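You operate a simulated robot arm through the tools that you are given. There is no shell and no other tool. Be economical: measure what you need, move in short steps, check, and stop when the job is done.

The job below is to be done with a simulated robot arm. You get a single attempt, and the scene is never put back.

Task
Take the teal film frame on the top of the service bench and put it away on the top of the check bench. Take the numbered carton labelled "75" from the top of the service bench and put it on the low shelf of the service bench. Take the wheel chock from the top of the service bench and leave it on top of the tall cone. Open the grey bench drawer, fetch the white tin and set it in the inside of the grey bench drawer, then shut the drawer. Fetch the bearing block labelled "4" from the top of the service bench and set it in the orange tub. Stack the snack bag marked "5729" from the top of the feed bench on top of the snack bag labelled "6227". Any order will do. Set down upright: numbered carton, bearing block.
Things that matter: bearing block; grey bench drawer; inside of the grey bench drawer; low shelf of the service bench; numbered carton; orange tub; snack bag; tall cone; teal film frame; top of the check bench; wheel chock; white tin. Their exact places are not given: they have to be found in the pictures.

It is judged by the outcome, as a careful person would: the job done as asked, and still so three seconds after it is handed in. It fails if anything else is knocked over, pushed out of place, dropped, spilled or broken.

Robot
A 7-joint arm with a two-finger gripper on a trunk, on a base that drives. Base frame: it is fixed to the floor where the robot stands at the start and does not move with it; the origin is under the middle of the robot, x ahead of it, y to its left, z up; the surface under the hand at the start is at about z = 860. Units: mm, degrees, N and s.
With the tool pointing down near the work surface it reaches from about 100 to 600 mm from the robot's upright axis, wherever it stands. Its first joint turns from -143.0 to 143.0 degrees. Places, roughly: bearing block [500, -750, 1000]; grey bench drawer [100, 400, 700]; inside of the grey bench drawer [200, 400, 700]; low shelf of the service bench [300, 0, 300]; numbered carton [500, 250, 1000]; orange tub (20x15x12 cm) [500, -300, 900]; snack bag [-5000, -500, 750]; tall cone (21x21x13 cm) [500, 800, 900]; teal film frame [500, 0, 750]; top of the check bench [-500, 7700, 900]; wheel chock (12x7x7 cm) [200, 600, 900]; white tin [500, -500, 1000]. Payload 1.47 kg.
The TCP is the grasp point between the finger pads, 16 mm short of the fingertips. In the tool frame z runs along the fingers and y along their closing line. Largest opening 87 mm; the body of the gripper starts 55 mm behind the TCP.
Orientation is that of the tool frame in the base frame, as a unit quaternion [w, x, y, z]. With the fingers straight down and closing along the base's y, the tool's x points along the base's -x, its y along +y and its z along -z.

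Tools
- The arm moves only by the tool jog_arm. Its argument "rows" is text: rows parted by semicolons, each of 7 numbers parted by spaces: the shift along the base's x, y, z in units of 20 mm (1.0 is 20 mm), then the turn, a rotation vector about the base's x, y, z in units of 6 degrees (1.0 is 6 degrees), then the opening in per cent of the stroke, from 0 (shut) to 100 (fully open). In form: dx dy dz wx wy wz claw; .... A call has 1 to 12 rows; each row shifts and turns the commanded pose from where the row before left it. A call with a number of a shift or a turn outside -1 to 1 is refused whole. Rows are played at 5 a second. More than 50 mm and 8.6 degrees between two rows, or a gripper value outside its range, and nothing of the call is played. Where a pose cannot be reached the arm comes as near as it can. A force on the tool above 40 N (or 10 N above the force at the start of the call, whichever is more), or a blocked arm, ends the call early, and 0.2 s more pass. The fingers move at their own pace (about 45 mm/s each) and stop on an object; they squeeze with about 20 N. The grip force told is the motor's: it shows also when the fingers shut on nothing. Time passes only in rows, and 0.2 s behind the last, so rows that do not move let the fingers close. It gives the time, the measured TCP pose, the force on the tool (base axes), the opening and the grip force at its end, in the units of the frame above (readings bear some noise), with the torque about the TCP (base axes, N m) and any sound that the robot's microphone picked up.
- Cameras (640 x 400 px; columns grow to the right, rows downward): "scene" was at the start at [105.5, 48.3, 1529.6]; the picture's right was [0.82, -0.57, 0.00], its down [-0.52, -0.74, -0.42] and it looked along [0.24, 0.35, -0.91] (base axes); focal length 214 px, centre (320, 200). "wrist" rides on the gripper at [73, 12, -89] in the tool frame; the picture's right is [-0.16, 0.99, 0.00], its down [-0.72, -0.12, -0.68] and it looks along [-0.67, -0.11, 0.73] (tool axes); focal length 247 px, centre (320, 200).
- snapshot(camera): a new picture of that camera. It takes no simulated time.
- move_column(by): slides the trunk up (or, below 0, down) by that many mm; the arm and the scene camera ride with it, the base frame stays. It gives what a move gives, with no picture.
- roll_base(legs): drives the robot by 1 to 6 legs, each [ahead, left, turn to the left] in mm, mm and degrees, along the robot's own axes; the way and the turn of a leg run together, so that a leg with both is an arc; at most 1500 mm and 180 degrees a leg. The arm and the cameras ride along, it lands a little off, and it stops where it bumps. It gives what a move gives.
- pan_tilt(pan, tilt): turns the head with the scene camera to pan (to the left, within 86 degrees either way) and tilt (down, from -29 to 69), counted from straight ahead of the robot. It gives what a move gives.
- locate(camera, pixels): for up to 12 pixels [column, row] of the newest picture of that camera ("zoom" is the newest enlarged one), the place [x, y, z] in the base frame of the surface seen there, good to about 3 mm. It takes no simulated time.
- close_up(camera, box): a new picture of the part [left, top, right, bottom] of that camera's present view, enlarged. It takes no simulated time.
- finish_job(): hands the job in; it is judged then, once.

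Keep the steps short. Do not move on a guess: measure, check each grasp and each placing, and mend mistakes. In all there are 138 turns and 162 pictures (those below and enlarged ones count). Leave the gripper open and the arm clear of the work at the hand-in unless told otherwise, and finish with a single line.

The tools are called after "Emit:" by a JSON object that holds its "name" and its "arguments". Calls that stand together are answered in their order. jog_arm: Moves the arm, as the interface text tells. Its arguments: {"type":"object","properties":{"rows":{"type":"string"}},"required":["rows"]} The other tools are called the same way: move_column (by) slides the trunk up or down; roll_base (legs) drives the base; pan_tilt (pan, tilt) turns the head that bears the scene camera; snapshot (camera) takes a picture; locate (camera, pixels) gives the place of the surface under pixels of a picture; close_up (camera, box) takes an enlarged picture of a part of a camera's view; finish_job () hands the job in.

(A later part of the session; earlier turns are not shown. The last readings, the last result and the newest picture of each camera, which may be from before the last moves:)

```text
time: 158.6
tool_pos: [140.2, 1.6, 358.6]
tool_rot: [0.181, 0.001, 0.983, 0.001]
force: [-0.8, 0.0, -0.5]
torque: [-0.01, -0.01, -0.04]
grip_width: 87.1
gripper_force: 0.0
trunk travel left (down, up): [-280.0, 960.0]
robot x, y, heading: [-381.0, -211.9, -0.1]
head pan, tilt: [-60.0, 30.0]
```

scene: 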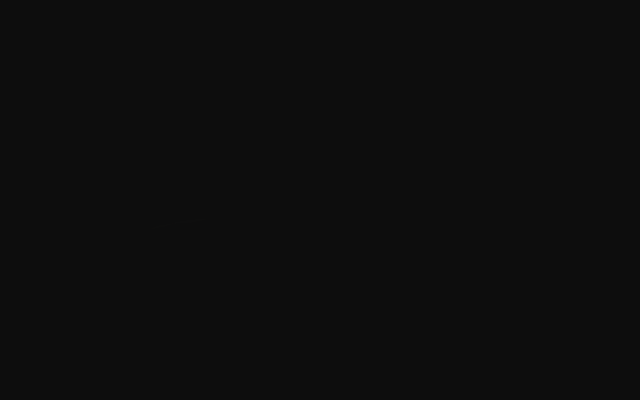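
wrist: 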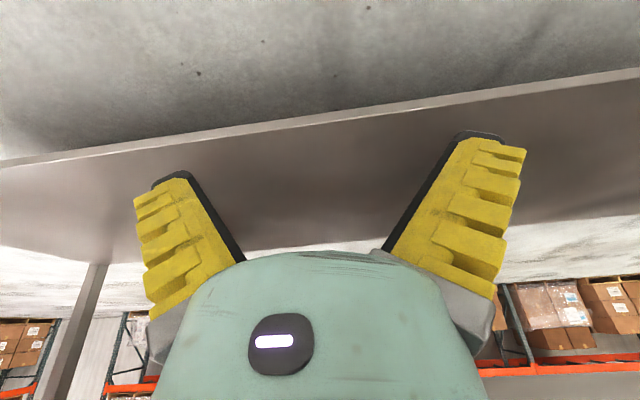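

Reach works with no contact. I withdraw, rise, and go over the carton.

Emit:
{"name": "roll_base", "arguments": {"legs": [[-300, 0, 0]]}}

Emit:
{"name": "move_column", "arguments": {"by": 400}}

Emit:
{"name": "move_column", "arguments": {"by": 370}}

Emit:
{"name": "roll_base", "arguments": {"legs": [[0, 534, 0], [590, 0, 0]]}}

Emit:
{"name": "jog_arm", "arguments": {"rows": "0 0 0 0 0 -0.6 70;0 0 0 0 0 -0.6 65"}}

Emit:
{"name": "snapshot", "arguments": {"camera": "wrist"}}

```text
time: 160.6
tool_pos: [-156.4, 4.4, 359.9]
tool_rot: [0.182, 0.001, 0.983, 0.0]
force: [0.7, 0.8, -0.6]
torque: [-0.02, -0.02, 0.01]
grip_width: 86.9
gripper_force: 0.0
trunk travel left (down, up): [-280.0, 960.0]
robot x, y, heading: [-679.2, -211.1, 0.2]
head pan, tilt: [-60.0, 30.0]
```

```text
time: 164.4
tool_pos: [-156.7, 2.6, 758.8]
tool_rot: [0.181, 0.001, 0.983, 0.0]
force: [-0.6, 0.1, 1.0]
torque: [0.0, -0.04, 0.02]
grip_width: 87.0
gripper_force: 0.3
trunk travel left (down, up): [-680.0, 560.0]
robot x, y, heading: [-682.5, -211.8, 0.1]
head pan, tilt: [-60.0, 30.0]
```

```text
time: 168.0
tool_pos: [-157.5, 3.8, 1128.8]
tool_rot: [0.182, 0.0, 0.983, 0.001]
force: [0.1, -0.3, -0.6]
torque: [0.01, 0.01, 0.03]
grip_width: 86.9
gripper_force: 0.1
trunk travel left (down, up): [-1050.0, 190.0]
robot x, y, heading: [-678.0, -210.1, -0.2]
head pan, tilt: [-60.0, 30.0]
```

```text
time: 174.1
tool_pos: [437.2, 544.3, 1129.1]
tool_rot: [0.182, 0.001, 0.983, 0.001]
force: [-0.4, 0.8, -1.0]
torque: [0.0, 0.0, 0.01]
grip_width: 87.1
gripper_force: 0.1
trunk travel left (down, up): [-1050.0, 190.0]
robot x, y, heading: [-84.8, 331.1, -0.3]
head pan, tilt: [-60.0, 30.0]
```

```text
time: 174.7
tool_pos: [438.1, 543.3, 1129.6]
tool_rot: [0.182, 0.064, 0.981, -0.012]
force: [1.1, -0.2, -0.9]
torque: [0.02, 0.01, 0.01]
grip_width: 61.4
gripper_force: 3.7
trunk travel left (down, up): [-1050.0, 190.0]
robot x, y, heading: [-87.9, 330.0, -0.1]
head pan, tilt: [-60.0, 30.0]
```

```text
105 pictures are left
```

wrist: 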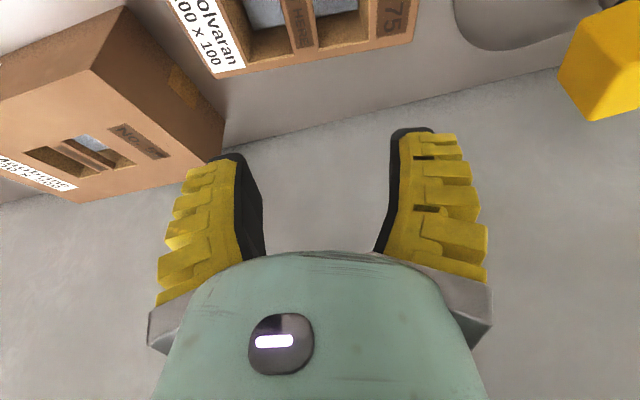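

Emit:
{"name": "locate", "arguments": {"camera": "wrist", "pixels": [[285, 12], [313, 12], [300, 45], [318, 47], [289, 48], [298, 10]]}}

Emit:
{"name": "close_up", "arguments": {"camera": "wrist", "box": [220, 0, 420, 80]}}

```text
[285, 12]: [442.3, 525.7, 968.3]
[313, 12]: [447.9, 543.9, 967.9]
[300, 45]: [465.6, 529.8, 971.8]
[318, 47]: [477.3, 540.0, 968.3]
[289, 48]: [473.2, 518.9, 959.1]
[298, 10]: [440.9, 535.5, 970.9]
```

```text
3.20 times, centred on (320, 40) of wrist
```

zoom: 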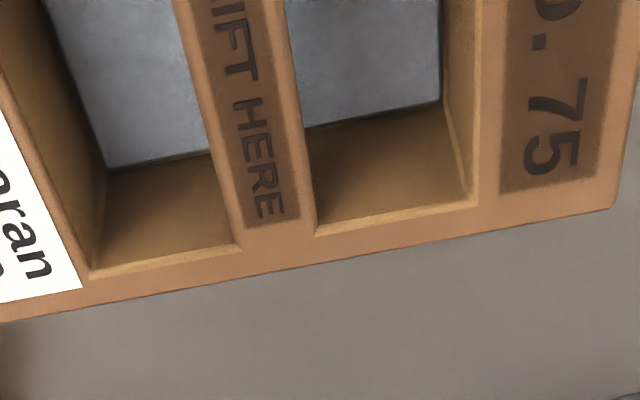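

Bar centre (441,535). I move over it and descend between the windows.

Emit:
{"name": "jog_arm", "arguments": {"rows": "0.15 -0.4 -0.6 0 0 0 65;0 0 -1 0 0 0 65;0 0 -1 0 0 0 65;0 0 -1 0 0 0 65;0 0 -1 0 0 0 65;0 0 -1 0 0 0 65;0 0 -1 0 0 0 65"}}

Emit:
{"name": "snapshot", "arguments": {"camera": "wrist"}}

```text
time: 176.3
tool_pos: [435.7, 534.4, 1033.9]
tool_rot: [0.18, 0.065, 0.981, -0.011]
force: [0.8, 0.2, 0.5]
torque: [-0.02, -0.01, -0.01]
grip_width: 61.6
gripper_force: 3.9
out of reach, approached as far as the arm can: row 6, 7
trunk travel left (down, up): [-1050.0, 190.0]
robot x, y, heading: [-84.2, 325.8, -0.1]
head pan, tilt: [-60.0, 30.0]
```

```text
103 pictures are left
```

wrist: 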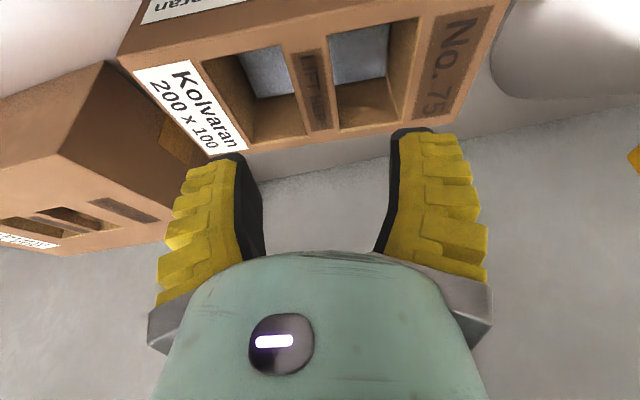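

The arm is at its low limit here; I use the trunk to lower 55 mm, then check alignment.

Emit:
{"name": "move_column", "arguments": {"by": -45}}

Emit:
{"name": "jog_arm", "arguments": {"rows": "0.25 0.05 0 0 0 0 62;0 0 0 0 0 0 62"}}

Emit:
{"name": "snapshot", "arguments": {"camera": "wrist"}}

```text
time: 177.2
tool_pos: [436.0, 535.8, 989.7]
tool_rot: [0.18, 0.064, 0.981, -0.01]
force: [-0.5, 1.2, -0.1]
torque: [-0.02, 0.0, 0.01]
grip_width: 61.0
gripper_force: 3.7
trunk travel left (down, up): [-1005.0, 235.0]
robot x, y, heading: [-89.4, 333.5, -0.0]
head pan, tilt: [-60.0, 30.0]
```

```text
time: 177.8
tool_pos: [435.0, 535.3, 989.9]
tool_rot: [0.18, 0.064, 0.982, -0.011]
force: [-0.8, 0.7, -0.2]
torque: [0.01, 0.02, 0.03]
grip_width: 59.2
gripper_force: 3.6
out of reach, approached as far as the arm can: row 1
trunk travel left (down, up): [-1005.0, 235.0]
robot x, y, heading: [-87.6, 327.5, -0.3]
head pan, tilt: [-60.0, 30.0]
```

```text
102 pictures are left
```

wrist: 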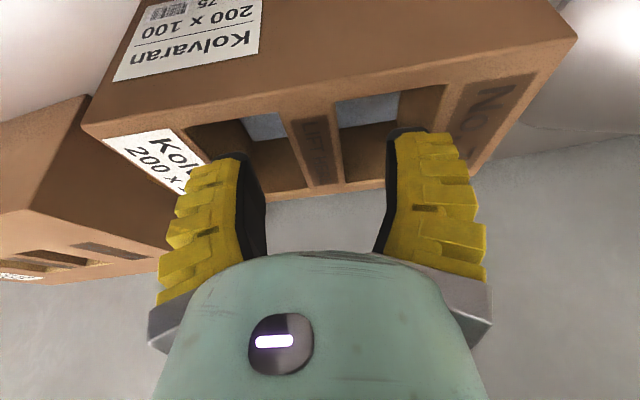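

The arm is stretched to its limit. I gain slack: up 30, arm back 50, base forward 56.

Emit:
{"name": "jog_arm", "arguments": {"rows": "0 0 1 0 0 0 60;-0.5 0 0.5 0 0 0 60;-1 0 0 0 0 0 60;-1 0 0 0 0 0 60"}}

Emit:
{"name": "roll_base", "arguments": {"legs": [[56, 0, 0]]}}

Emit:
{"name": "snapshot", "arguments": {"camera": "wrist"}}

```text
time: 178.8
tool_pos: [384.2, 535.2, 1019.8]
tool_rot: [0.18, 0.065, 0.981, -0.011]
force: [-0.2, -0.1, 0.1]
torque: [0.0, 0.03, -0.01]
grip_width: 57.3
gripper_force: 3.6
trunk travel left (down, up): [-1005.0, 235.0]
robot x, y, heading: [-82.2, 326.1, -0.2]
head pan, tilt: [-60.0, 30.0]
```

```text
time: 179.7
tool_pos: [437.7, 534.9, 1019.9]
tool_rot: [0.18, 0.063, 0.982, -0.01]
force: [0.6, -0.2, -0.1]
torque: [-0.07, -0.02, 0.0]
grip_width: 57.4
gripper_force: 3.4
trunk travel left (down, up): [-1005.0, 235.0]
robot x, y, heading: [-29.3, 330.6, -0.1]
head pan, tilt: [-60.0, 30.0]
```

```text
101 pictures are left
```

wrist: 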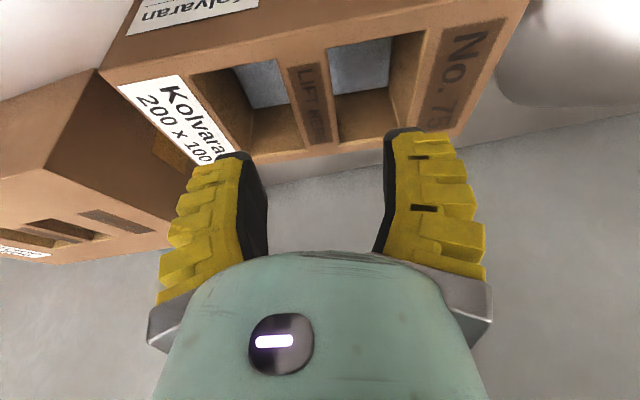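

Emit:
{"name": "jog_arm", "arguments": {"rows": "0.15 0 -0.8 0 0 0 60;0 0 -0.8 0 0 0 60;0 0 -0.8 0 0 0 60;0 0 -0.5 0 0 0 60;0 0 -0.3 0 0 0 60;0 0 0 0 0 0 60"}}

Emit:
{"name": "snapshot", "arguments": {"camera": "wrist"}}

```text
time: 180.5
tool_pos: [443.6, 535.5, 978.3]
tool_rot: [0.181, 0.066, 0.981, -0.012]
force: [-0.5, 4.4, 19.7]
torque: [1.01, 0.14, -0.01]
grip_width: 43.9
gripper_force: 11.8
trunk travel left (down, up): [-1005.0, 235.0]
robot x, y, heading: [-27.8, 327.8, 0.1]
head pan, tilt: [-60.0, 30.0]
stopped in row 3: the force on the tool passed its limit at 56 N (the readings are from after the stop); the commanded pose is now the measured one
```

```text
100 pictures are left
```

wrist: 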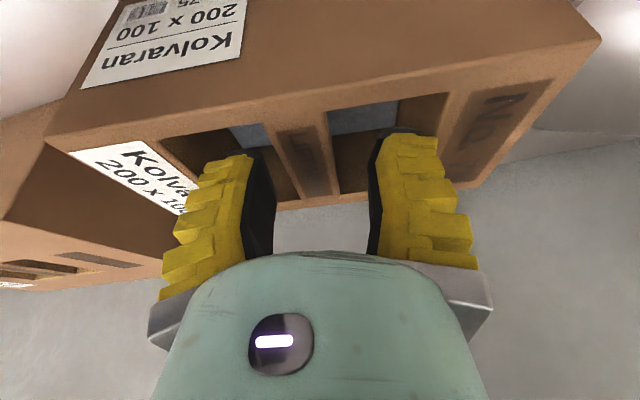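

A finger's outer side touched the window rim (force on the +y side). I rise 25 mm, narrow the opening to ~37 mm and re-measure the bar.

Emit:
{"name": "jog_arm", "arguments": {"rows": "0 0 0.6 0 0 0 45;0 0 0.6 0 0 0 42;0 0 0 0 0 0 42;0 0 0 0 0 0 42"}}

Emit:
{"name": "snapshot", "arguments": {"camera": "wrist"}}

Emit:
{"name": "locate", "arguments": {"camera": "wrist", "pixels": [[310, 118], [320, 150], [287, 140], [300, 150], [333, 140], [310, 175]]}}

```text
time: 181.5
tool_pos: [439.4, 530.9, 1000.2]
tool_rot: [0.179, 0.062, 0.982, -0.016]
force: [-0.5, -0.4, -0.5]
torque: [0.0, 0.02, -0.04]
grip_width: 42.6
gripper_force: 3.9
trunk travel left (down, up): [-1005.0, 235.0]
robot x, y, heading: [-27.1, 329.9, 0.1]
head pan, tilt: [-60.0, 30.0]
```

```text
99 pictures are left
```

wrist: 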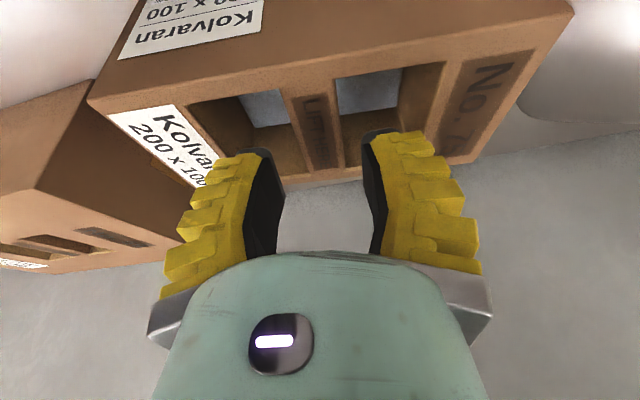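

```text
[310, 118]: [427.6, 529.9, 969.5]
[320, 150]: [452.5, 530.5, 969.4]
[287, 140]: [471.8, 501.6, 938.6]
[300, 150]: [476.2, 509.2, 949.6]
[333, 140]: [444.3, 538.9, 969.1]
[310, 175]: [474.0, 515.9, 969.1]
```

Emit:
{"name": "close_up", "arguments": {"camera": "wrist", "box": [240, 60, 400, 180]}}

Emit:
{"name": "locate", "arguments": {"camera": "zoom", "pixels": [[175, 180], [190, 180], [240, 300], [225, 300], [310, 180], [325, 180], [350, 300], [335, 300], [250, 110], [290, 370], [130, 370], [380, 370]]}}

```text
3.33 times, centred on (320, 120) of wrist
```

zoom: 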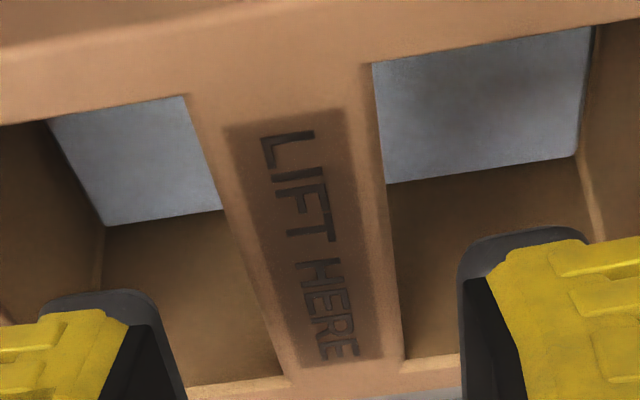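

```text
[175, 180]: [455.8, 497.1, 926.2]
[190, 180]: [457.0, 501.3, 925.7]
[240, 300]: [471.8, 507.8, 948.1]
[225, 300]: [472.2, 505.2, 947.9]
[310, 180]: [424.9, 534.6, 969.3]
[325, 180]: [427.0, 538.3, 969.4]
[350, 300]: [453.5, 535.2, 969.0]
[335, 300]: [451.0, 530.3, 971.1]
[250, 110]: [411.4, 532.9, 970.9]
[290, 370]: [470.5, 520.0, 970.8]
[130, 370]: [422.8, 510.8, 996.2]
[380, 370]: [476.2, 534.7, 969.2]
```

Bar ≈23 mm wide, centre ≈(441,532.5). With 42 mm opening both sides clear. I descend.

Emit:
{"name": "jog_arm", "arguments": {"rows": "0.05 0.08 -0.5 0 0 0 42;0 0 -0.5 0 0 0 42;0 0 -0.5 0 0 0 42;0 0 -0.4 0 0 0 42;0 0 -0.3 0 0 0 42;0 0 0 0 0 0 42"}}

Emit:
{"name": "snapshot", "arguments": {"camera": "wrist"}}

```text
time: 182.9
tool_pos: [442.2, 532.1, 969.0]
tool_rot: [0.179, 0.063, 0.982, -0.016]
force: [0.0, 0.8, -0.3]
torque: [0.03, -0.02, 0.0]
grip_width: 42.3
gripper_force: 3.7
out of reach, approached as far as the arm can: row 4, 5
trunk travel left (down, up): [-1005.0, 235.0]
robot x, y, heading: [-29.6, 328.3, -0.2]
head pan, tilt: [-60.0, 30.0]
```

```text
97 pictures are left
```

wrist: 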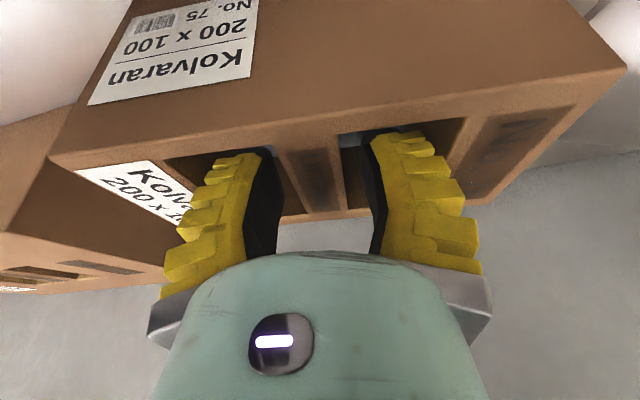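

Fingers are inside both windows. I lower 15 mm by trunk and close.

Emit:
{"name": "move_column", "arguments": {"by": -15}}

Emit:
{"name": "jog_arm", "arguments": {"rows": "0 0 0 0 0 0 0;0 0 0 0 0 0 0;0 0 0 0 0 0 0;0 0 0 0 0 0 0;0 0 0 0 0 0 0"}}

```text
time: 183.5
tool_pos: [441.7, 531.4, 954.8]
tool_rot: [0.179, 0.063, 0.982, -0.017]
force: [0.0, 0.4, -0.1]
torque: [0.02, 0.0, -0.01]
grip_width: 42.1
gripper_force: 4.6
trunk travel left (down, up): [-990.0, 250.0]
robot x, y, heading: [-31.1, 328.1, -0.1]
head pan, tilt: [-60.0, 30.0]
```

```text
time: 184.7
tool_pos: [441.3, 532.6, 954.1]
tool_rot: [0.177, 0.063, 0.982, -0.017]
force: [0.8, 0.2, -2.5]
torque: [0.01, -0.03, -0.04]
grip_width: 20.3
gripper_force: 19.7
trunk travel left (down, up): [-990.0, 250.0]
robot x, y, heading: [-28.9, 325.4, -0.3]
head pan, tilt: [-60.0, 30.0]
```

Bar gripped at 20.3 mm. I lift gently 20 mm with the arm.

Emit:
{"name": "jog_arm", "arguments": {"rows": "0 0 0.1 0 0 0 0;0 0 0.15 0 0 0 0;0 0 0.2 0 0 0 0;0 0 0.3 0 0 0 0;0 0 0.3 0 0 0 0;0 0 0.2 0 0 0 0;0 0 0 0 0 0 0"}}

Emit:
{"name": "snapshot", "arguments": {"camera": "wrist"}}

Emit:
{"name": "locate", "arguments": {"camera": "wrist", "pixels": [[100, 150], [540, 90], [320, 120], [480, 180], [320, 100]]}}

```text
time: 186.3
tool_pos: [440.2, 532.9, 978.4]
tool_rot: [0.179, 0.063, 0.982, -0.017]
force: [-0.5, -0.6, -1.4]
torque: [0.01, -0.07, -0.01]
grip_width: 6.1
gripper_force: 19.7
trunk travel left (down, up): [-990.0, 250.0]
robot x, y, heading: [-30.5, 329.0, 0.2]
head pan, tilt: [-60.0, 30.0]
```

```text
96 pictures are left
```

wrist: 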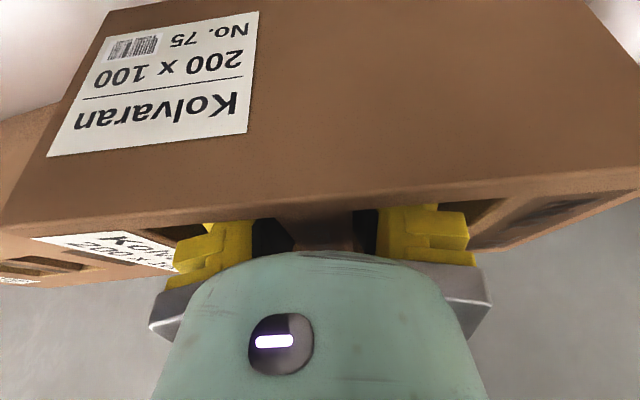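

```text
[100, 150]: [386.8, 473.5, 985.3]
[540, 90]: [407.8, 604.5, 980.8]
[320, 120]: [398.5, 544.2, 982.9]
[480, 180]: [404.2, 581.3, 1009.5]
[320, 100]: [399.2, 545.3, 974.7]
```

The fingers have closed further, under the bar; the carton rose. I check its attitude.

Emit:
{"name": "locate", "arguments": {"camera": "wrist", "pixels": [[15, 224], [100, 220], [200, 209], [450, 188], [560, 182], [620, 178], [110, 15], [580, 5], [140, 250], [520, 230]]}}

```text
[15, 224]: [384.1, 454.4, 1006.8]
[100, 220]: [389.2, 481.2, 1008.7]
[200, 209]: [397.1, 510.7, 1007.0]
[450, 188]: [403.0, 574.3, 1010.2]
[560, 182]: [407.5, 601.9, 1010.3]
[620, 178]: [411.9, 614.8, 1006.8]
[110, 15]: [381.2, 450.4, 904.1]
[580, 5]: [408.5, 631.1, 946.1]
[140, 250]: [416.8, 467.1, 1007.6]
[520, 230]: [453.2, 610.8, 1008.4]
```

Carton level, hooked under the bar: bottom = TCP−78. I raise it by the arm 90 mm (back to the dry-run posture), then trunk.

Emit:
{"name": "jog_arm", "arguments": {"rows": "0 0 0.2 0 0 0 0;0 0 0.4 0 0 0 0;0 0 0.4 0 0 0 0;0 0 0.4 0 0 0 0;0 0 0.4 0 0 0 0;0 0 0.4 0 0 0 0;0 0 0.4 0 0 0 0;0 0 0.4 0 0 0 0;0 0 0.4 0 0 0 0;0 0 0.4 0 0 0 0;0 0 0.4 0 0 0 0;0 0 0.2 0 0 0 0"}}

Emit:
{"name": "move_column", "arguments": {"by": 150}}

Emit:
{"name": "roll_base", "arguments": {"legs": [[-320, 0, 0]]}}

Emit:
{"name": "snapshot", "arguments": {"camera": "wrist"}}

```text
time: 188.9
tool_pos: [440.4, 531.0, 1066.8]
tool_rot: [0.178, 0.062, 0.982, -0.017]
force: [0.6, 0.0, -2.3]
torque: [0.02, -0.01, 0.0]
grip_width: 5.8
gripper_force: 20.1
trunk travel left (down, up): [-990.0, 250.0]
robot x, y, heading: [-29.5, 325.4, 0.1]
head pan, tilt: [-60.0, 30.0]
```

```text
time: 190.7
tool_pos: [441.4, 531.0, 1217.0]
tool_rot: [0.178, 0.062, 0.982, -0.017]
force: [0.0, -0.1, -1.9]
torque: [0.02, -0.02, -0.01]
grip_width: 6.2
gripper_force: 19.8
trunk travel left (down, up): [-1140.0, 100.0]
robot x, y, heading: [-30.4, 332.2, 0.0]
head pan, tilt: [-60.0, 30.0]
```

```text
time: 192.8
tool_pos: [116.2, 534.2, 1218.0]
tool_rot: [0.178, 0.061, 0.982, -0.017]
force: [0.8, -0.2, -2.0]
torque: [0.02, -0.01, 0.0]
grip_width: 6.1
gripper_force: 19.7
trunk travel left (down, up): [-1140.0, 100.0]
robot x, y, heading: [-351.0, 329.4, 0.4]
head pan, tilt: [-60.0, 30.0]
```

```text
95 pictures are left
```

wrist: 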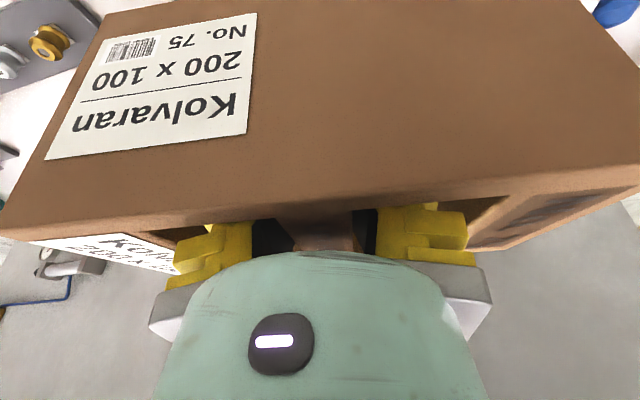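

Steady. I back out past the bench edge, go right to y≈-10 and lower.

Emit:
{"name": "roll_base", "arguments": {"legs": [[-340, 0, 0], [0, -545, 0]]}}

Emit:
{"name": "jog_arm", "arguments": {"rows": "0.3 0 0 0 0 0 0;0.5 0 0 0 0 0 0;0.5 0 0 0 0 0 0;0.5 0 0 0 0 0 0;0.5 0 0 0 0 0 0;0.2 0 0 0 0 0 0"}}

Emit:
{"name": "move_column", "arguments": {"by": -400}}

Emit:
{"name": "move_column", "arguments": {"by": -400}}

Emit:
{"name": "snapshot", "arguments": {"camera": "wrist"}}

```text
time: 197.7
tool_pos: [-215.3, -7.1, 1216.1]
tool_rot: [0.179, 0.063, 0.982, -0.016]
force: [-0.3, 0.1, -1.6]
torque: [0.01, -0.05, 0.01]
grip_width: 5.9
gripper_force: 20.0
trunk travel left (down, up): [-1140.0, 100.0]
robot x, y, heading: [-686.9, -210.0, -0.2]
head pan, tilt: [-60.0, 30.0]
```

```text
time: 199.1
tool_pos: [-167.0, -7.0, 1217.3]
tool_rot: [0.178, 0.064, 0.982, -0.018]
force: [0.4, -0.4, -2.9]
torque: [-0.03, 0.03, -0.01]
grip_width: 6.2
gripper_force: 20.2
trunk travel left (down, up): [-1140.0, 100.0]
robot x, y, heading: [-685.8, -209.0, -0.4]
head pan, tilt: [-60.0, 30.0]
```

```text
time: 203.0
tool_pos: [-167.0, -8.6, 818.6]
tool_rot: [0.178, 0.063, 0.982, -0.017]
force: [-0.3, -0.2, -2.5]
torque: [-0.04, 0.0, 0.0]
grip_width: 6.0
gripper_force: 20.8
trunk travel left (down, up): [-740.0, 500.0]
robot x, y, heading: [-688.5, -206.2, -0.2]
head pan, tilt: [-60.0, 30.0]
```

```text
time: 206.8
tool_pos: [-166.3, -7.8, 417.4]
tool_rot: [0.178, 0.064, 0.982, -0.017]
force: [0.7, 0.0, -2.6]
torque: [0.0, -0.03, -0.01]
grip_width: 5.8
gripper_force: 20.0
trunk travel left (down, up): [-340.0, 900.0]
robot x, y, heading: [-688.7, -210.0, -0.0]
head pan, tilt: [-60.0, 30.0]
```

```text
94 pictures are left
```

wrist: 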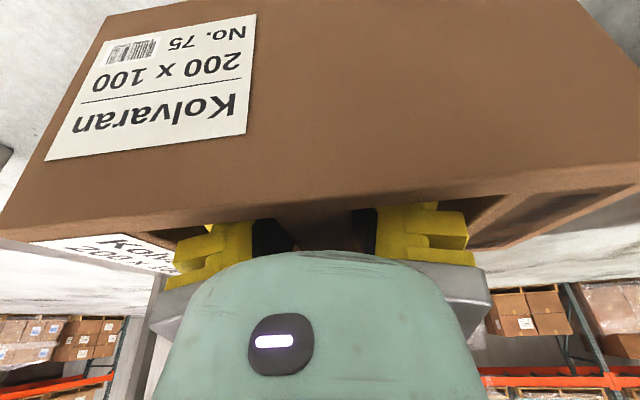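

Now down 50 more and drive in under the bench.

Emit:
{"name": "move_column", "arguments": {"by": -48}}

Emit:
{"name": "roll_base", "arguments": {"legs": [[312, 0, 0]]}}

Emit:
{"name": "move_column", "arguments": {"by": -22}}

Emit:
{"name": "snapshot", "arguments": {"camera": "wrist"}}

```text
time: 207.7
tool_pos: [-167.0, -9.2, 369.6]
tool_rot: [0.179, 0.064, 0.982, -0.017]
force: [0.8, -0.5, -1.8]
torque: [-0.01, 0.02, -0.03]
grip_width: 6.0
gripper_force: 20.1
trunk travel left (down, up): [-292.0, 948.0]
robot x, y, heading: [-691.0, -207.5, -0.6]
head pan, tilt: [-60.0, 30.0]
```

```text
time: 209.8
tool_pos: [144.3, -8.1, 369.4]
tool_rot: [0.179, 0.063, 0.982, -0.018]
force: [-0.4, -0.1, -2.4]
torque: [-0.04, 0.04, 0.02]
grip_width: 6.2
gripper_force: 19.9
trunk travel left (down, up): [-292.0, 948.0]
robot x, y, heading: [-377.9, -210.0, 0.1]
head pan, tilt: [-60.0, 30.0]
```

```text
time: 210.5
tool_pos: [144.7, -8.5, 347.7]
tool_rot: [0.178, 0.063, 0.982, -0.017]
force: [1.3, -0.3, -1.9]
torque: [0.01, 0.0, 0.0]
grip_width: 6.1
gripper_force: 20.1
trunk travel left (down, up): [-270.0, 970.0]
robot x, y, heading: [-375.1, -210.4, -0.2]
head pan, tilt: [-60.0, 30.0]
```

```text
93 pictures are left
```

wrist: 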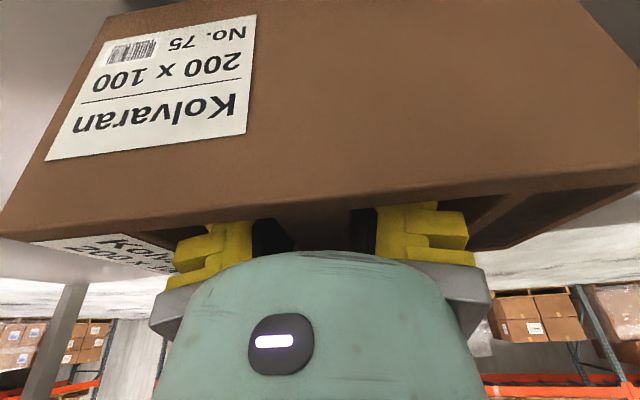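

Carton is over the shelf (front ≈ x 92+). I lower to contact with the arm in small steps.

Emit:
{"name": "jog_arm", "arguments": {"rows": "0 0 -0.15 0 0 0 0;0 0 -0.1 0 0 0 0;0 0 -0.1 0 0 0 0;0 0 0 0 0 0 0"}}

Emit:
{"name": "jog_arm", "arguments": {"rows": "0 0 -0.1 0 0 0 0;0 0 -0.1 0 0 0 0;0 0 0 0 0 0 0"}}

```text
time: 211.5
tool_pos: [143.9, -8.8, 340.2]
tool_rot: [0.179, 0.064, 0.982, -0.017]
force: [-3.2, -0.9, 8.1]
torque: [0.11, -0.18, -0.03]
grip_width: 5.9
gripper_force: 20.3
trunk travel left (down, up): [-270.0, 970.0]
robot x, y, heading: [-372.2, -207.9, -0.0]
head pan, tilt: [-60.0, 30.0]
```

```text
time: 211.9
tool_pos: [146.1, -7.5, 339.3]
tool_rot: [0.18, 0.064, 0.981, -0.015]
force: [-7.5, -4.8, 20.9]
torque: [0.19, 0.42, 0.02]
grip_width: 6.0
gripper_force: 20.2
trunk travel left (down, up): [-270.0, 970.0]
robot x, y, heading: [-377.7, -210.3, 0.2]
head pan, tilt: [-60.0, 30.0]
stopped in row 2: the force on the tool passed its limit at 45 N (the readings are from after the stop); the commanded pose is now the measured one
```

Contact. I relieve 1 mm and open to ~42 mm.

Emit:
{"name": "jog_arm", "arguments": {"rows": "0 0 0.06 0 0 0 0;0 0 0 0 0 0 10;0 0 0 0 0 0 20;0 0 0 0 0 0 30;0 0 0 0 0 0 40;0 0 0 0 0 0 48;0 0 0 0 0 0 48"}}

Emit:
{"name": "snapshot", "arguments": {"camera": "wrist"}}

Emit:
{"name": "locate", "arguments": {"camera": "wrist", "pixels": [[15, 224], [200, 209], [450, 188], [620, 178], [110, 15], [580, 5], [60, 200], [80, 70]]}}

```text
time: 213.6
tool_pos: [145.9, -7.3, 339.7]
tool_rot: [0.18, 0.063, 0.982, -0.016]
force: [-0.7, 1.6, 0.1]
torque: [-0.01, 0.0, 0.02]
grip_width: 47.4
gripper_force: 4.6
trunk travel left (down, up): [-270.0, 970.0]
robot x, y, heading: [-375.2, -210.3, 0.2]
head pan, tilt: [-60.0, 30.0]
```

```text
92 pictures are left
```

wrist: 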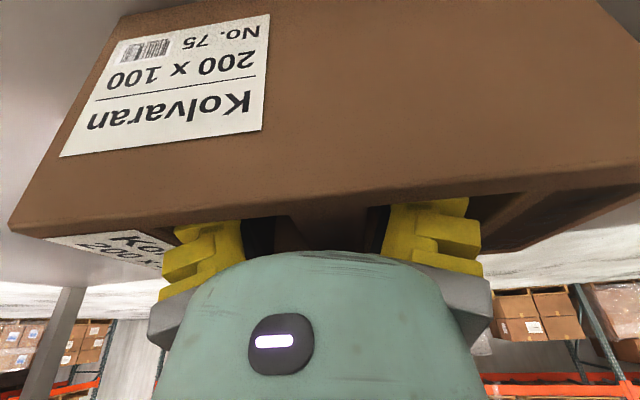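

```text
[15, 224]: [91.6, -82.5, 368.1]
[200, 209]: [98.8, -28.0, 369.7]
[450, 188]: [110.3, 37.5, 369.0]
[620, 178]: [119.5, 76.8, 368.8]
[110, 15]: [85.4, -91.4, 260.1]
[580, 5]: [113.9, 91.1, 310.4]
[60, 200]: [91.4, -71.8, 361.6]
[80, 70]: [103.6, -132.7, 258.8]
```

Carton stands on the shelf (top 368.5). I raise the fingers straight out.

Emit:
{"name": "jog_arm", "arguments": {"rows": "0 0 0.3 0 0 0 48;0 0 0.5 0 0 0 48;0 0 0.7 0 0 0 48;0 0 0.7 0 0 0 48;0 0 0.7 0 0 0 48;0 0 0.7 0 0 0 48"}}

Emit:
{"name": "snapshot", "arguments": {"camera": "wrist"}}

```text
time: 214.9
tool_pos: [146.4, -6.6, 411.6]
tool_rot: [0.18, 0.063, 0.982, -0.016]
force: [0.2, -0.5, 1.1]
torque: [0.03, -0.01, -0.04]
grip_width: 47.4
gripper_force: 4.1
trunk travel left (down, up): [-270.0, 970.0]
robot x, y, heading: [-377.9, -210.4, -0.1]
head pan, tilt: [-60.0, 30.0]
```

```text
91 pictures are left
```

wrist: 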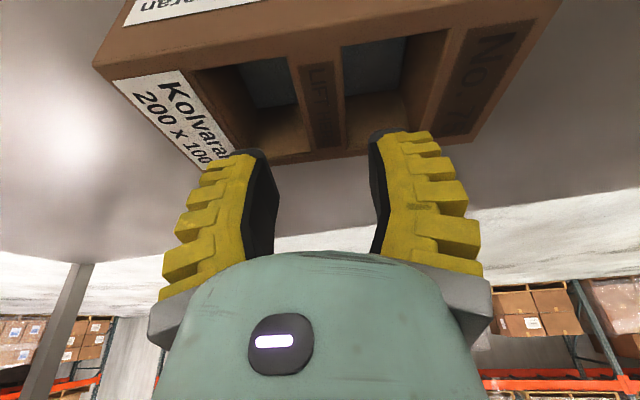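

Carton done. I withdraw, rise, straighten the tool, and head to the bearing block.

Emit:
{"name": "roll_base", "arguments": {"legs": [[-330, 0, 0]]}}

Emit:
{"name": "move_column", "arguments": {"by": 400}}

Emit:
{"name": "move_column", "arguments": {"by": 310}}

Emit:
{"name": "jog_arm", "arguments": {"rows": "-0.7 0 0 0 0 0.6 100;-0.7 0 0 0 0 0.6 100;-0.7 0 0 0 1 0 100;-0.7 0 0 0 1 0 100;-0.7 0 0 0 1 0 100;-0.7 0 0 0 0.45 0 100;-0.7 0 0 0 0 0 100;-0.7 0 0 0 0 0 100"}}

Emit:
{"name": "roll_base", "arguments": {"legs": [[0, -800, 0], [650, 0, 0]]}}

Emit:
{"name": "snapshot", "arguments": {"camera": "wrist"}}

```text
time: 217.1
tool_pos: [-183.5, -1.9, 412.9]
tool_rot: [0.18, 0.058, 0.982, -0.015]
force: [0.4, -0.9, 0.0]
torque: [0.01, 0.02, 0.01]
grip_width: 47.2
gripper_force: 4.5
trunk travel left (down, up): [-270.0, 970.0]
robot x, y, heading: [-706.8, -214.1, 0.4]
head pan, tilt: [-60.0, 30.0]
```

```text
time: 220.9
tool_pos: [-184.3, -1.7, 812.0]
tool_rot: [0.18, 0.058, 0.982, -0.014]
force: [0.5, 0.0, -0.6]
torque: [0.0, 0.02, 0.03]
grip_width: 47.3
gripper_force: 4.2
trunk travel left (down, up): [-670.0, 570.0]
robot x, y, heading: [-706.8, -211.3, 0.1]
head pan, tilt: [-60.0, 30.0]
```

```text
time: 224.0
tool_pos: [-184.8, -3.9, 1122.2]
tool_rot: [0.18, 0.059, 0.982, -0.015]
force: [-0.2, 0.4, 0.5]
torque: [0.0, 0.05, 0.0]
grip_width: 47.6
gripper_force: 4.2
trunk travel left (down, up): [-980.0, 260.0]
robot x, y, heading: [-707.8, -208.6, 0.4]
head pan, tilt: [-60.0, 30.0]
```

```text
time: 225.8
tool_pos: [-295.3, -3.6, 1122.6]
tool_rot: [0.0, -0.004, 1.0, -0.002]
force: [0.2, -0.1, 0.1]
torque: [0.0, -0.03, 0.0]
grip_width: 86.8
gripper_force: 0.1
trunk travel left (down, up): [-980.0, 260.0]
robot x, y, heading: [-705.9, -213.5, 0.2]
head pan, tilt: [-60.0, 30.0]
```

```text
time: 233.3
tool_pos: [348.8, -812.2, 1120.6]
tool_rot: [0.001, 0.003, 1.0, -0.003]
force: [-0.2, 0.4, 0.5]
torque: [-0.02, -0.01, 0.05]
grip_width: 86.9
gripper_force: 0.0
trunk travel left (down, up): [-980.0, 260.0]
robot x, y, heading: [-67.1, -1013.4, -0.3]
head pan, tilt: [-60.0, 30.0]
```

```text
90 pictures are left
```

wrist: 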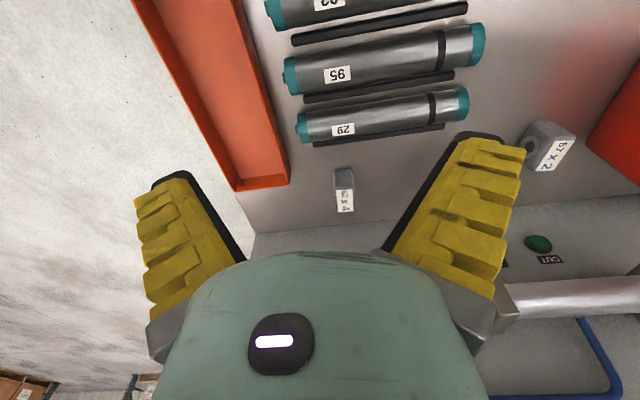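

Block "62 x 4" at about (344,190). Close-up and measure.

Emit:
{"name": "close_up", "arguments": {"camera": "wrist", "box": [300, 150, 390, 225]}}

Emit:
{"name": "locate", "arguments": {"camera": "zoom", "pixels": [[310, 150], [320, 200], [320, 240], [320, 320], [240, 200], [385, 200], [260, 320], [380, 320], [300, 135]]}}

```text
5.33 times, centred on (345, 188) of wrist
```

zoom: 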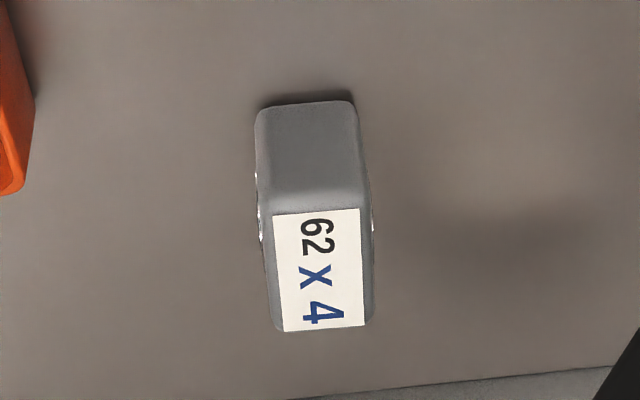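

```text
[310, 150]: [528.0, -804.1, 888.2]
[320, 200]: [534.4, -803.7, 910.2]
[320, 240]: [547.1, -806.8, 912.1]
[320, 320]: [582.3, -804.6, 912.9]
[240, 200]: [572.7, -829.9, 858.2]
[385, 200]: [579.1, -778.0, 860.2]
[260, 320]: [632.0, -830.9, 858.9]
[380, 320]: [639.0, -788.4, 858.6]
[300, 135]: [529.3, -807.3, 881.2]
```

Block ≈50×26×52, centre (557,-804.5), top 912. I drive so the TCP is over it.

Emit:
{"name": "roll_base", "arguments": {"legs": [[208, 8, 0.2]]}}

Emit:
{"name": "snapshot", "arguments": {"camera": "wrist"}}

Emit:
{"name": "close_up", "arguments": {"camera": "wrist", "box": [290, 30, 370, 110]}}

```text
time: 234.9
tool_pos: [559.5, -803.6, 1121.9]
tool_rot: [0.001, 0.001, 1.0, -0.003]
force: [0.8, 0.3, 0.7]
torque: [0.0, -0.01, 0.0]
grip_width: 86.9
gripper_force: 0.0
trunk travel left (down, up): [-980.0, 260.0]
robot x, y, heading: [145.0, -1006.6, -0.2]
head pan, tilt: [-60.0, 30.0]
```

```text
88 pictures are left
```

wrist: 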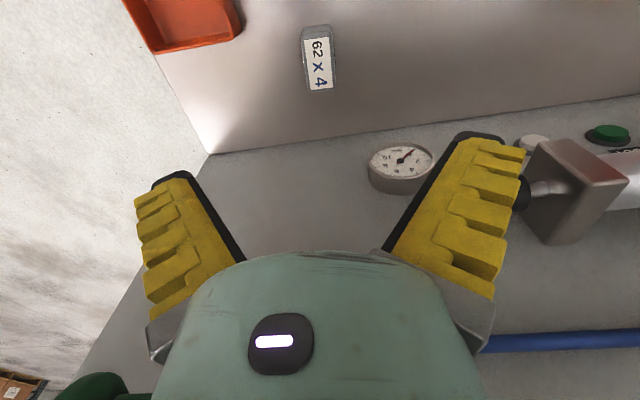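

```text
5.00 times, centred on (330, 70) of wrist
```

zoom: 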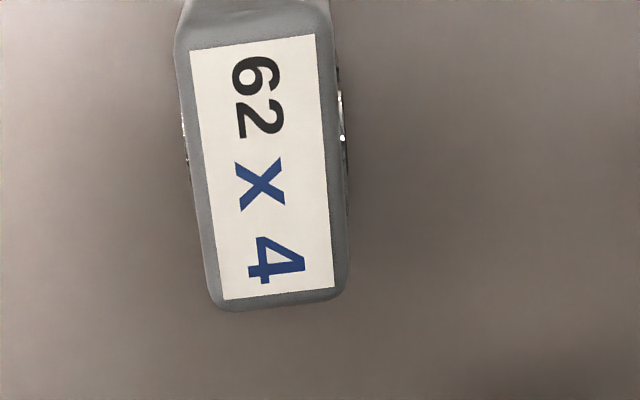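

Emit:
{"name": "locate", "arguments": {"camera": "wrist", "pixels": [[318, 62], [316, 40], [322, 88], [307, 65], [331, 60], [400, 160], [380, 185], [560, 190], [200, 40], [535, 150]]}}

```text
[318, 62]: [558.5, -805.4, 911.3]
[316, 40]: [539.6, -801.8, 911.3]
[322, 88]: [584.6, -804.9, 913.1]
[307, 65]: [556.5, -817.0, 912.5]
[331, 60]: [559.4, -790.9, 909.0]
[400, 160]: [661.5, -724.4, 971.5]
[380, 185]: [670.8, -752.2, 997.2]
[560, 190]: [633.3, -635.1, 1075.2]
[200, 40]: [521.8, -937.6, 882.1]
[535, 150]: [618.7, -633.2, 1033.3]
```

Aligned. I descend to z≈893 with opening ~55 mm.

Emit:
{"name": "jog_arm", "arguments": {"rows": "0 0 -1 0 0 0 62;0 0 -1 0 0 0 62;0 0 -1 0 0 0 62;0 0 -1 0 0 0 62;0 0 -1 0 0 0 62;0 0 -1 0 0 0 62;0 0 -1 0 0 0 62;0 0 -1 0 0 0 62;0 0 -1 0 0 0 62;0 0 -1 0 0 0 62;0 0 -1 0 0 0 62;0 0 -0.4 0 0 0 62"}}

Emit:
{"name": "snapshot", "arguments": {"camera": "wrist"}}

```text
time: 237.5
tool_pos: [551.5, -814.7, 923.2]
tool_rot: [0.001, 0.0, 1.0, -0.002]
force: [0.0, -0.3, -0.1]
torque: [-0.01, 0.04, 0.01]
grip_width: 58.9
gripper_force: 3.0
out of reach, approached as far as the arm can: row 10, 11, 12
trunk travel left (down, up): [-980.0, 260.0]
robot x, y, heading: [147.3, -1008.0, -0.2]
head pan, tilt: [-60.0, 30.0]
```

```text
86 pictures are left
```

wrist: 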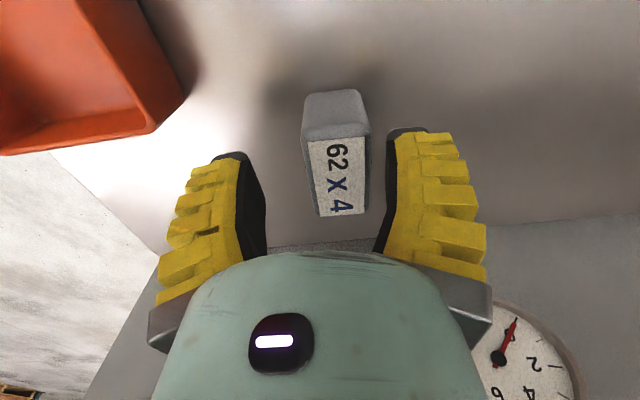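

Arm's low limit again; I correct x,y with a small rise, and lower with the trunk.

Emit:
{"name": "jog_arm", "arguments": {"rows": "0.4 0.5 0.9 0 0 0 62;0 0 0 0 0 0 62"}}

Emit:
{"name": "snapshot", "arguments": {"camera": "wrist"}}

Emit:
{"name": "locate", "arguments": {"camera": "wrist", "pixels": [[325, 140], [320, 110], [335, 170], [305, 140], [345, 140]]}}

```text
time: 238.1
tool_pos: [559.8, -805.6, 941.8]
tool_rot: [0.0, 0.0, 1.0, -0.003]
force: [-0.3, -0.2, -1.4]
torque: [0.02, 0.03, 0.01]
grip_width: 59.1
gripper_force: 4.0
trunk travel left (down, up): [-980.0, 260.0]
robot x, y, heading: [146.4, -1006.3, 0.0]
head pan, tilt: [-60.0, 30.0]
```

```text
85 pictures are left
```

wrist: 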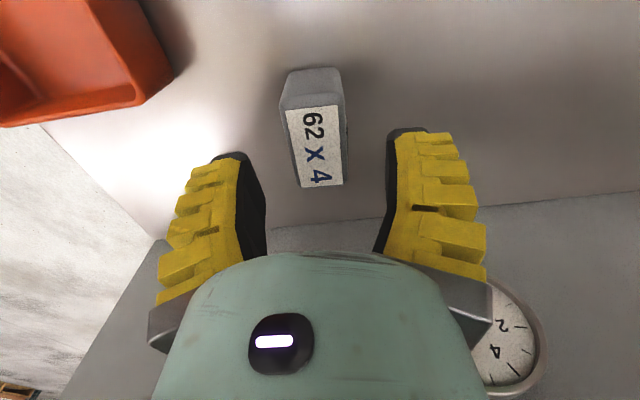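

```text
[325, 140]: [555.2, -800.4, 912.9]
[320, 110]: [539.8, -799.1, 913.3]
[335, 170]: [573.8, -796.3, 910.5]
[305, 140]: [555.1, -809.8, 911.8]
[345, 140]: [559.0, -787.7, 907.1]
```

Emit:
{"name": "move_column", "arguments": {"by": -50}}

Emit:
{"name": "jog_arm", "arguments": {"rows": "0 0 0 0 0 0 0;0 0 0 0 0 0 0;0 0 0 0 0 0 0;0 0 0 0 0 0 0;0 0 0 0 0 0 0"}}

Emit:
{"name": "snapshot", "arguments": {"camera": "wrist"}}

```text
time: 239.1
tool_pos: [561.1, -804.6, 891.4]
tool_rot: [0.001, 0.001, 1.0, -0.002]
force: [-0.4, 0.0, 0.2]
torque: [0.02, -0.02, -0.03]
grip_width: 59.0
gripper_force: 3.2
trunk travel left (down, up): [-930.0, 310.0]
robot x, y, heading: [145.5, -1008.5, -0.3]
head pan, tilt: [-60.0, 30.0]
```

```text
time: 240.2
tool_pos: [561.0, -803.5, 892.7]
tool_rot: [0.0, 0.001, 1.0, -0.002]
force: [-2.1, -2.8, 10.7]
torque: [-0.04, 0.1, -0.06]
grip_width: 31.2
gripper_force: 20.0
trunk travel left (down, up): [-930.0, 310.0]
robot x, y, heading: [151.3, -1007.4, 0.1]
head pan, tilt: [-60.0, 30.0]
```

```text
84 pictures are left
```

wrist: 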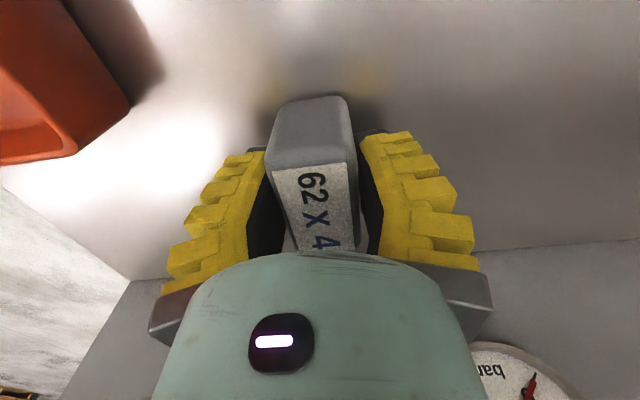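

Gripped at 31 mm. Lift gently by trunk after a small arm lift.

Emit:
{"name": "jog_arm", "arguments": {"rows": "0 0 0.15 0 0 0 0;0 0 0.2 0 0 0 0;0 0 0.3 0 0 0 0;0 0 0.4 0 0 0 0;0 0 0.5 0 0 0 0;0 0 0.5 0 0 0 0;0 0 0.4 0 0 0 0;0 0 0.2 0 0 0 0"}}

Emit:
{"name": "snapshot", "arguments": {"camera": "wrist"}}

Emit:
{"name": "locate", "arguments": {"camera": "wrist", "pixels": [[310, 190], [310, 170], [300, 130], [310, 110]]}}

```text
time: 242.1
tool_pos: [559.5, -805.2, 946.1]
tool_rot: [0.001, 0.0, 1.0, -0.003]
force: [0.4, -0.4, -3.4]
torque: [0.01, 0.0, 0.02]
grip_width: 26.6
gripper_force: 19.6
trunk travel left (down, up): [-930.0, 310.0]
robot x, y, heading: [144.8, -1007.9, -0.2]
head pan, tilt: [-60.0, 30.0]
```

```text
83 pictures are left
```

wrist: 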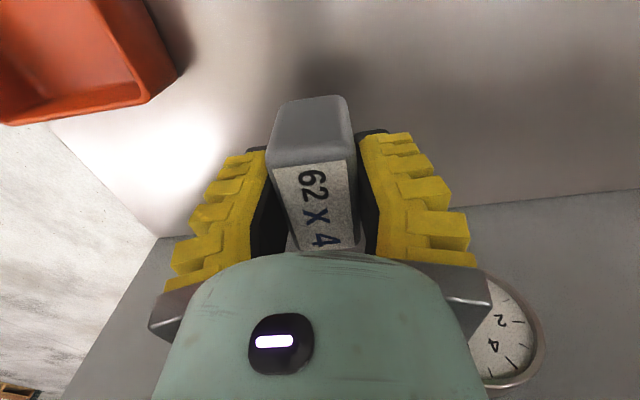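

```text
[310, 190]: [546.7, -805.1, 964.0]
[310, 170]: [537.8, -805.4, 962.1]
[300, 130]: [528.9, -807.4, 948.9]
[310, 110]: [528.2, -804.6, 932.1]
```

Held; bottom = TCP−34. I raise, back away from the wall fittings, and go to the orange tub.

Emit:
{"name": "move_column", "arguments": {"by": 160}}

Emit:
{"name": "roll_base", "arguments": {"legs": [[-190, 0, 0], [0, 500, 0]]}}

Emit:
{"name": "snapshot", "arguments": {"camera": "wrist"}}

```text
time: 243.9
tool_pos: [560.7, -804.1, 1104.8]
tool_rot: [-0.001, 0.0, 1.0, -0.004]
force: [0.1, -0.9, -2.7]
torque: [0.01, 0.02, -0.03]
grip_width: 26.9
gripper_force: 20.3
trunk travel left (down, up): [-1090.0, 150.0]
robot x, y, heading: [148.5, -1003.3, 0.0]
head pan, tilt: [-60.0, 30.0]
```

```text
time: 248.0
tool_pos: [376.2, -305.9, 1104.9]
tool_rot: [0.001, 0.001, 1.0, -0.003]
force: [-1.5, -0.1, -2.8]
torque: [0.0, 0.01, 0.03]
grip_width: 26.7
gripper_force: 20.0
trunk travel left (down, up): [-1090.0, 150.0]
robot x, y, heading: [-38.2, -507.4, -0.3]
head pan, tilt: [-60.0, 30.0]
```

```text
82 pictures are left
```

wrist: 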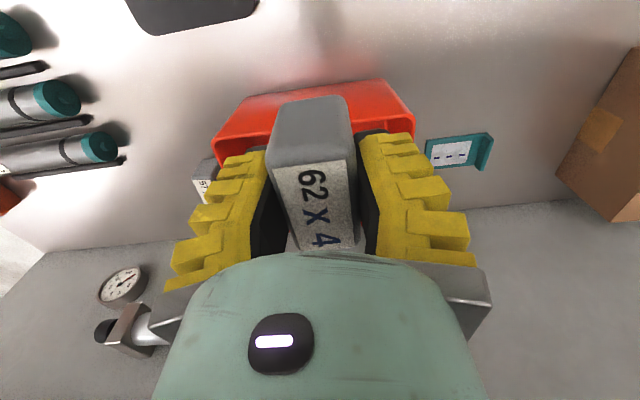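

Emit:
{"name": "locate", "arguments": {"camera": "wrist", "pixels": [[217, 137], [258, 134], [380, 113], [411, 110], [225, 148], [246, 99], [386, 83], [405, 125], [260, 145]]}}

Emit:
{"name": "close_up", "arguments": {"camera": "wrist", "box": [200, 70, 430, 170]}}

```text
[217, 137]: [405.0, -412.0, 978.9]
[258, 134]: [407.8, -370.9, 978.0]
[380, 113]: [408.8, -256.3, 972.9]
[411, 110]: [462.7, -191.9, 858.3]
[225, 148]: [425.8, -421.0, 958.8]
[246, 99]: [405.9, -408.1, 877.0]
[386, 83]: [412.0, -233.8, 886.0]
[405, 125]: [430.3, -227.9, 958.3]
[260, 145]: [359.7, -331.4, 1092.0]
```

```text
2.78 times, centred on (315, 120) of wrist
```

zoom: 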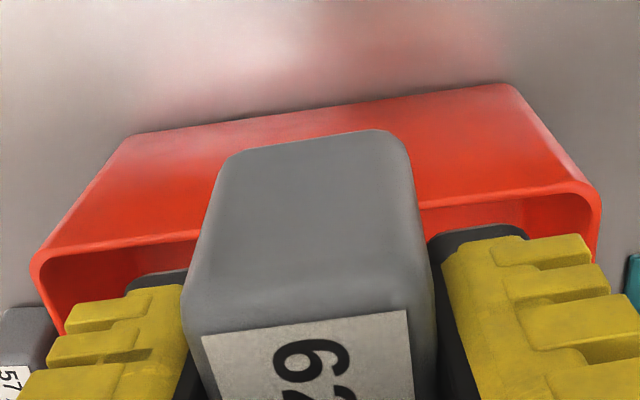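

Front rim at x≈405, z≈978, y≈-422…-225. I shift right and up to see the tub's inside past the block.

Emit:
{"name": "roll_base", "arguments": {"legs": [[30, -190, 0]]}}

Emit:
{"name": "move_column", "arguments": {"by": 140}}

Emit:
{"name": "snapshot", "arguments": {"camera": "wrist"}}

```text
time: 249.5
tool_pos: [405.0, -498.1, 1106.0]
tool_rot: [0.0, 0.002, 1.0, -0.002]
force: [0.4, -1.0, -3.3]
torque: [0.02, 0.01, -0.01]
grip_width: 26.6
gripper_force: 20.2
trunk travel left (down, up): [-1090.0, 150.0]
robot x, y, heading: [-9.2, -700.0, -0.1]
head pan, tilt: [-60.0, 30.0]
```

```text
time: 251.2
tool_pos: [405.0, -497.3, 1244.2]
tool_rot: [0.0, 0.001, 1.0, -0.003]
force: [0.0, -0.3, -3.5]
torque: [-0.02, -0.01, 0.02]
grip_width: 26.7
gripper_force: 19.8
trunk travel left (down, up): [-1230.0, 10.0]
robot x, y, heading: [-10.7, -697.6, -0.4]
head pan, tilt: [-60.0, 30.0]
```

```text
80 pictures are left
```

wrist: 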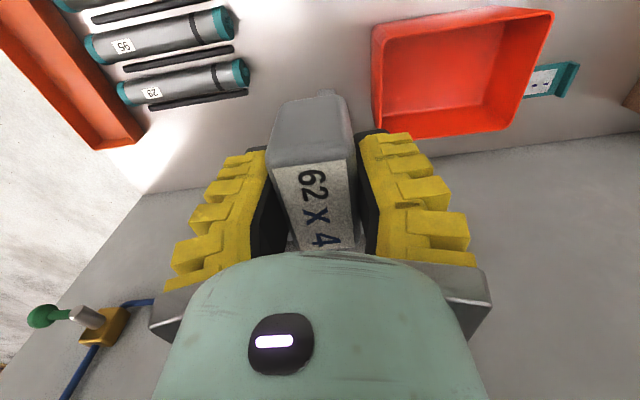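

Emit:
{"name": "locate", "arguments": {"camera": "wrist", "pixels": [[378, 35], [550, 15], [525, 128], [382, 132], [450, 70], [400, 60], [500, 50], [400, 110], [495, 105], [450, 105], [450, 55], [520, 80]]}}

```text
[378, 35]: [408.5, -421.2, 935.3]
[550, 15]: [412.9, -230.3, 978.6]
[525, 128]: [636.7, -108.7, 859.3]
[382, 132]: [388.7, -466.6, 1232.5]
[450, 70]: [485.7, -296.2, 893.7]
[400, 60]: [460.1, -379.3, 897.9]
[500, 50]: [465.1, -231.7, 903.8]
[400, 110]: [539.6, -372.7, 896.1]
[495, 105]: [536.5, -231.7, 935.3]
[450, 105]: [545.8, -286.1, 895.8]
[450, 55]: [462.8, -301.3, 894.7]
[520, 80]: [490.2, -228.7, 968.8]
```

Tub floor z≈895. I target TCP (488,-318), releasing at z≈930.

Emit:
{"name": "roll_base", "arguments": {"legs": [[83, 180, 0.3]]}}

Emit:
{"name": "move_column", "arguments": {"by": -220}}

Emit:
{"name": "snapshot", "arguments": {"camera": "wrist"}}

```text
time: 252.8
tool_pos: [486.2, -315.3, 1244.9]
tool_rot: [0.0, -0.001, 1.0, -0.003]
force: [0.4, 0.1, -4.2]
torque: [0.0, 0.0, 0.02]
grip_width: 26.6
gripper_force: 20.1
trunk travel left (down, up): [-1230.0, 10.0]
robot x, y, heading: [73.4, -514.2, -0.0]
head pan, tilt: [-60.0, 30.0]
```

```text
time: 255.1
tool_pos: [487.8, -314.0, 1024.9]
tool_rot: [0.0, -0.003, 1.0, -0.003]
force: [0.8, 0.0, -3.6]
torque: [0.0, 0.0, 0.0]
grip_width: 26.4
gripper_force: 19.9
trunk travel left (down, up): [-1010.0, 230.0]
robot x, y, heading: [71.5, -518.1, 0.4]
head pan, tilt: [-60.0, 30.0]
```

```text
79 pictures are left
```

wrist: 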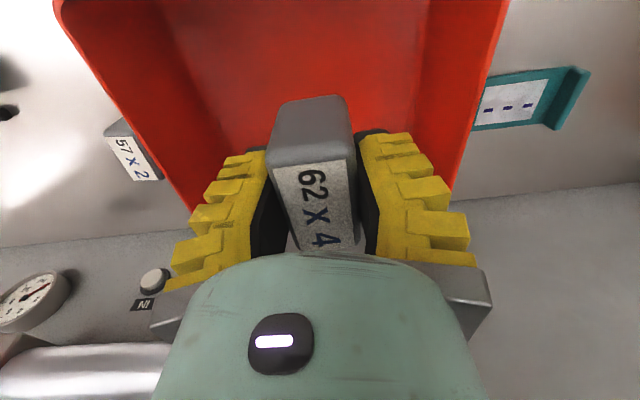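

Centered in the tub. I lower.

Emit:
{"name": "move_column", "arguments": {"by": -80}}

Emit:
{"name": "jog_arm", "arguments": {"rows": "0 0 -0.2 0 0 0 0;0 0 -0.2 0 0 0 0;0 0 -0.1 0 0 0 0;0 0 -0.1 0 0 0 0;0 0 0 0 0 0 0"}}

```text
time: 256.3
tool_pos: [488.0, -314.1, 945.1]
tool_rot: [0.0, -0.001, 1.0, -0.002]
force: [1.1, 0.4, -3.3]
torque: [0.0, 0.0, -0.04]
grip_width: 26.6
gripper_force: 19.7
trunk travel left (down, up): [-930.0, 310.0]
robot x, y, heading: [74.2, -517.1, -0.0]
head pan, tilt: [-60.0, 30.0]
```

```text
time: 257.5
tool_pos: [487.7, -315.0, 934.0]
tool_rot: [0.0, -0.001, 1.0, -0.002]
force: [-0.2, 0.2, -2.7]
torque: [0.02, -0.01, -0.02]
grip_width: 26.8
gripper_force: 20.1
trunk travel left (down, up): [-930.0, 310.0]
robot x, y, heading: [77.0, -522.1, 0.1]
head pan, tilt: [-60.0, 30.0]
```

Emit:
{"name": "jog_arm", "arguments": {"rows": "0 0 -0.1 0 0 0 0;0 0 -0.1 0 0 0 0;0 0 -0.1 0 0 0 0;0 0 0 0 0 0 0"}}

```text
time: 258.5
tool_pos: [487.4, -315.7, 927.5]
tool_rot: [0.0, -0.003, 1.0, -0.003]
force: [-3.6, -3.5, 11.7]
torque: [-0.02, 0.05, 0.02]
grip_width: 31.9
gripper_force: 19.9
trunk travel left (down, up): [-930.0, 310.0]
robot x, y, heading: [78.8, -521.2, 0.2]
head pan, tilt: [-60.0, 30.0]
```

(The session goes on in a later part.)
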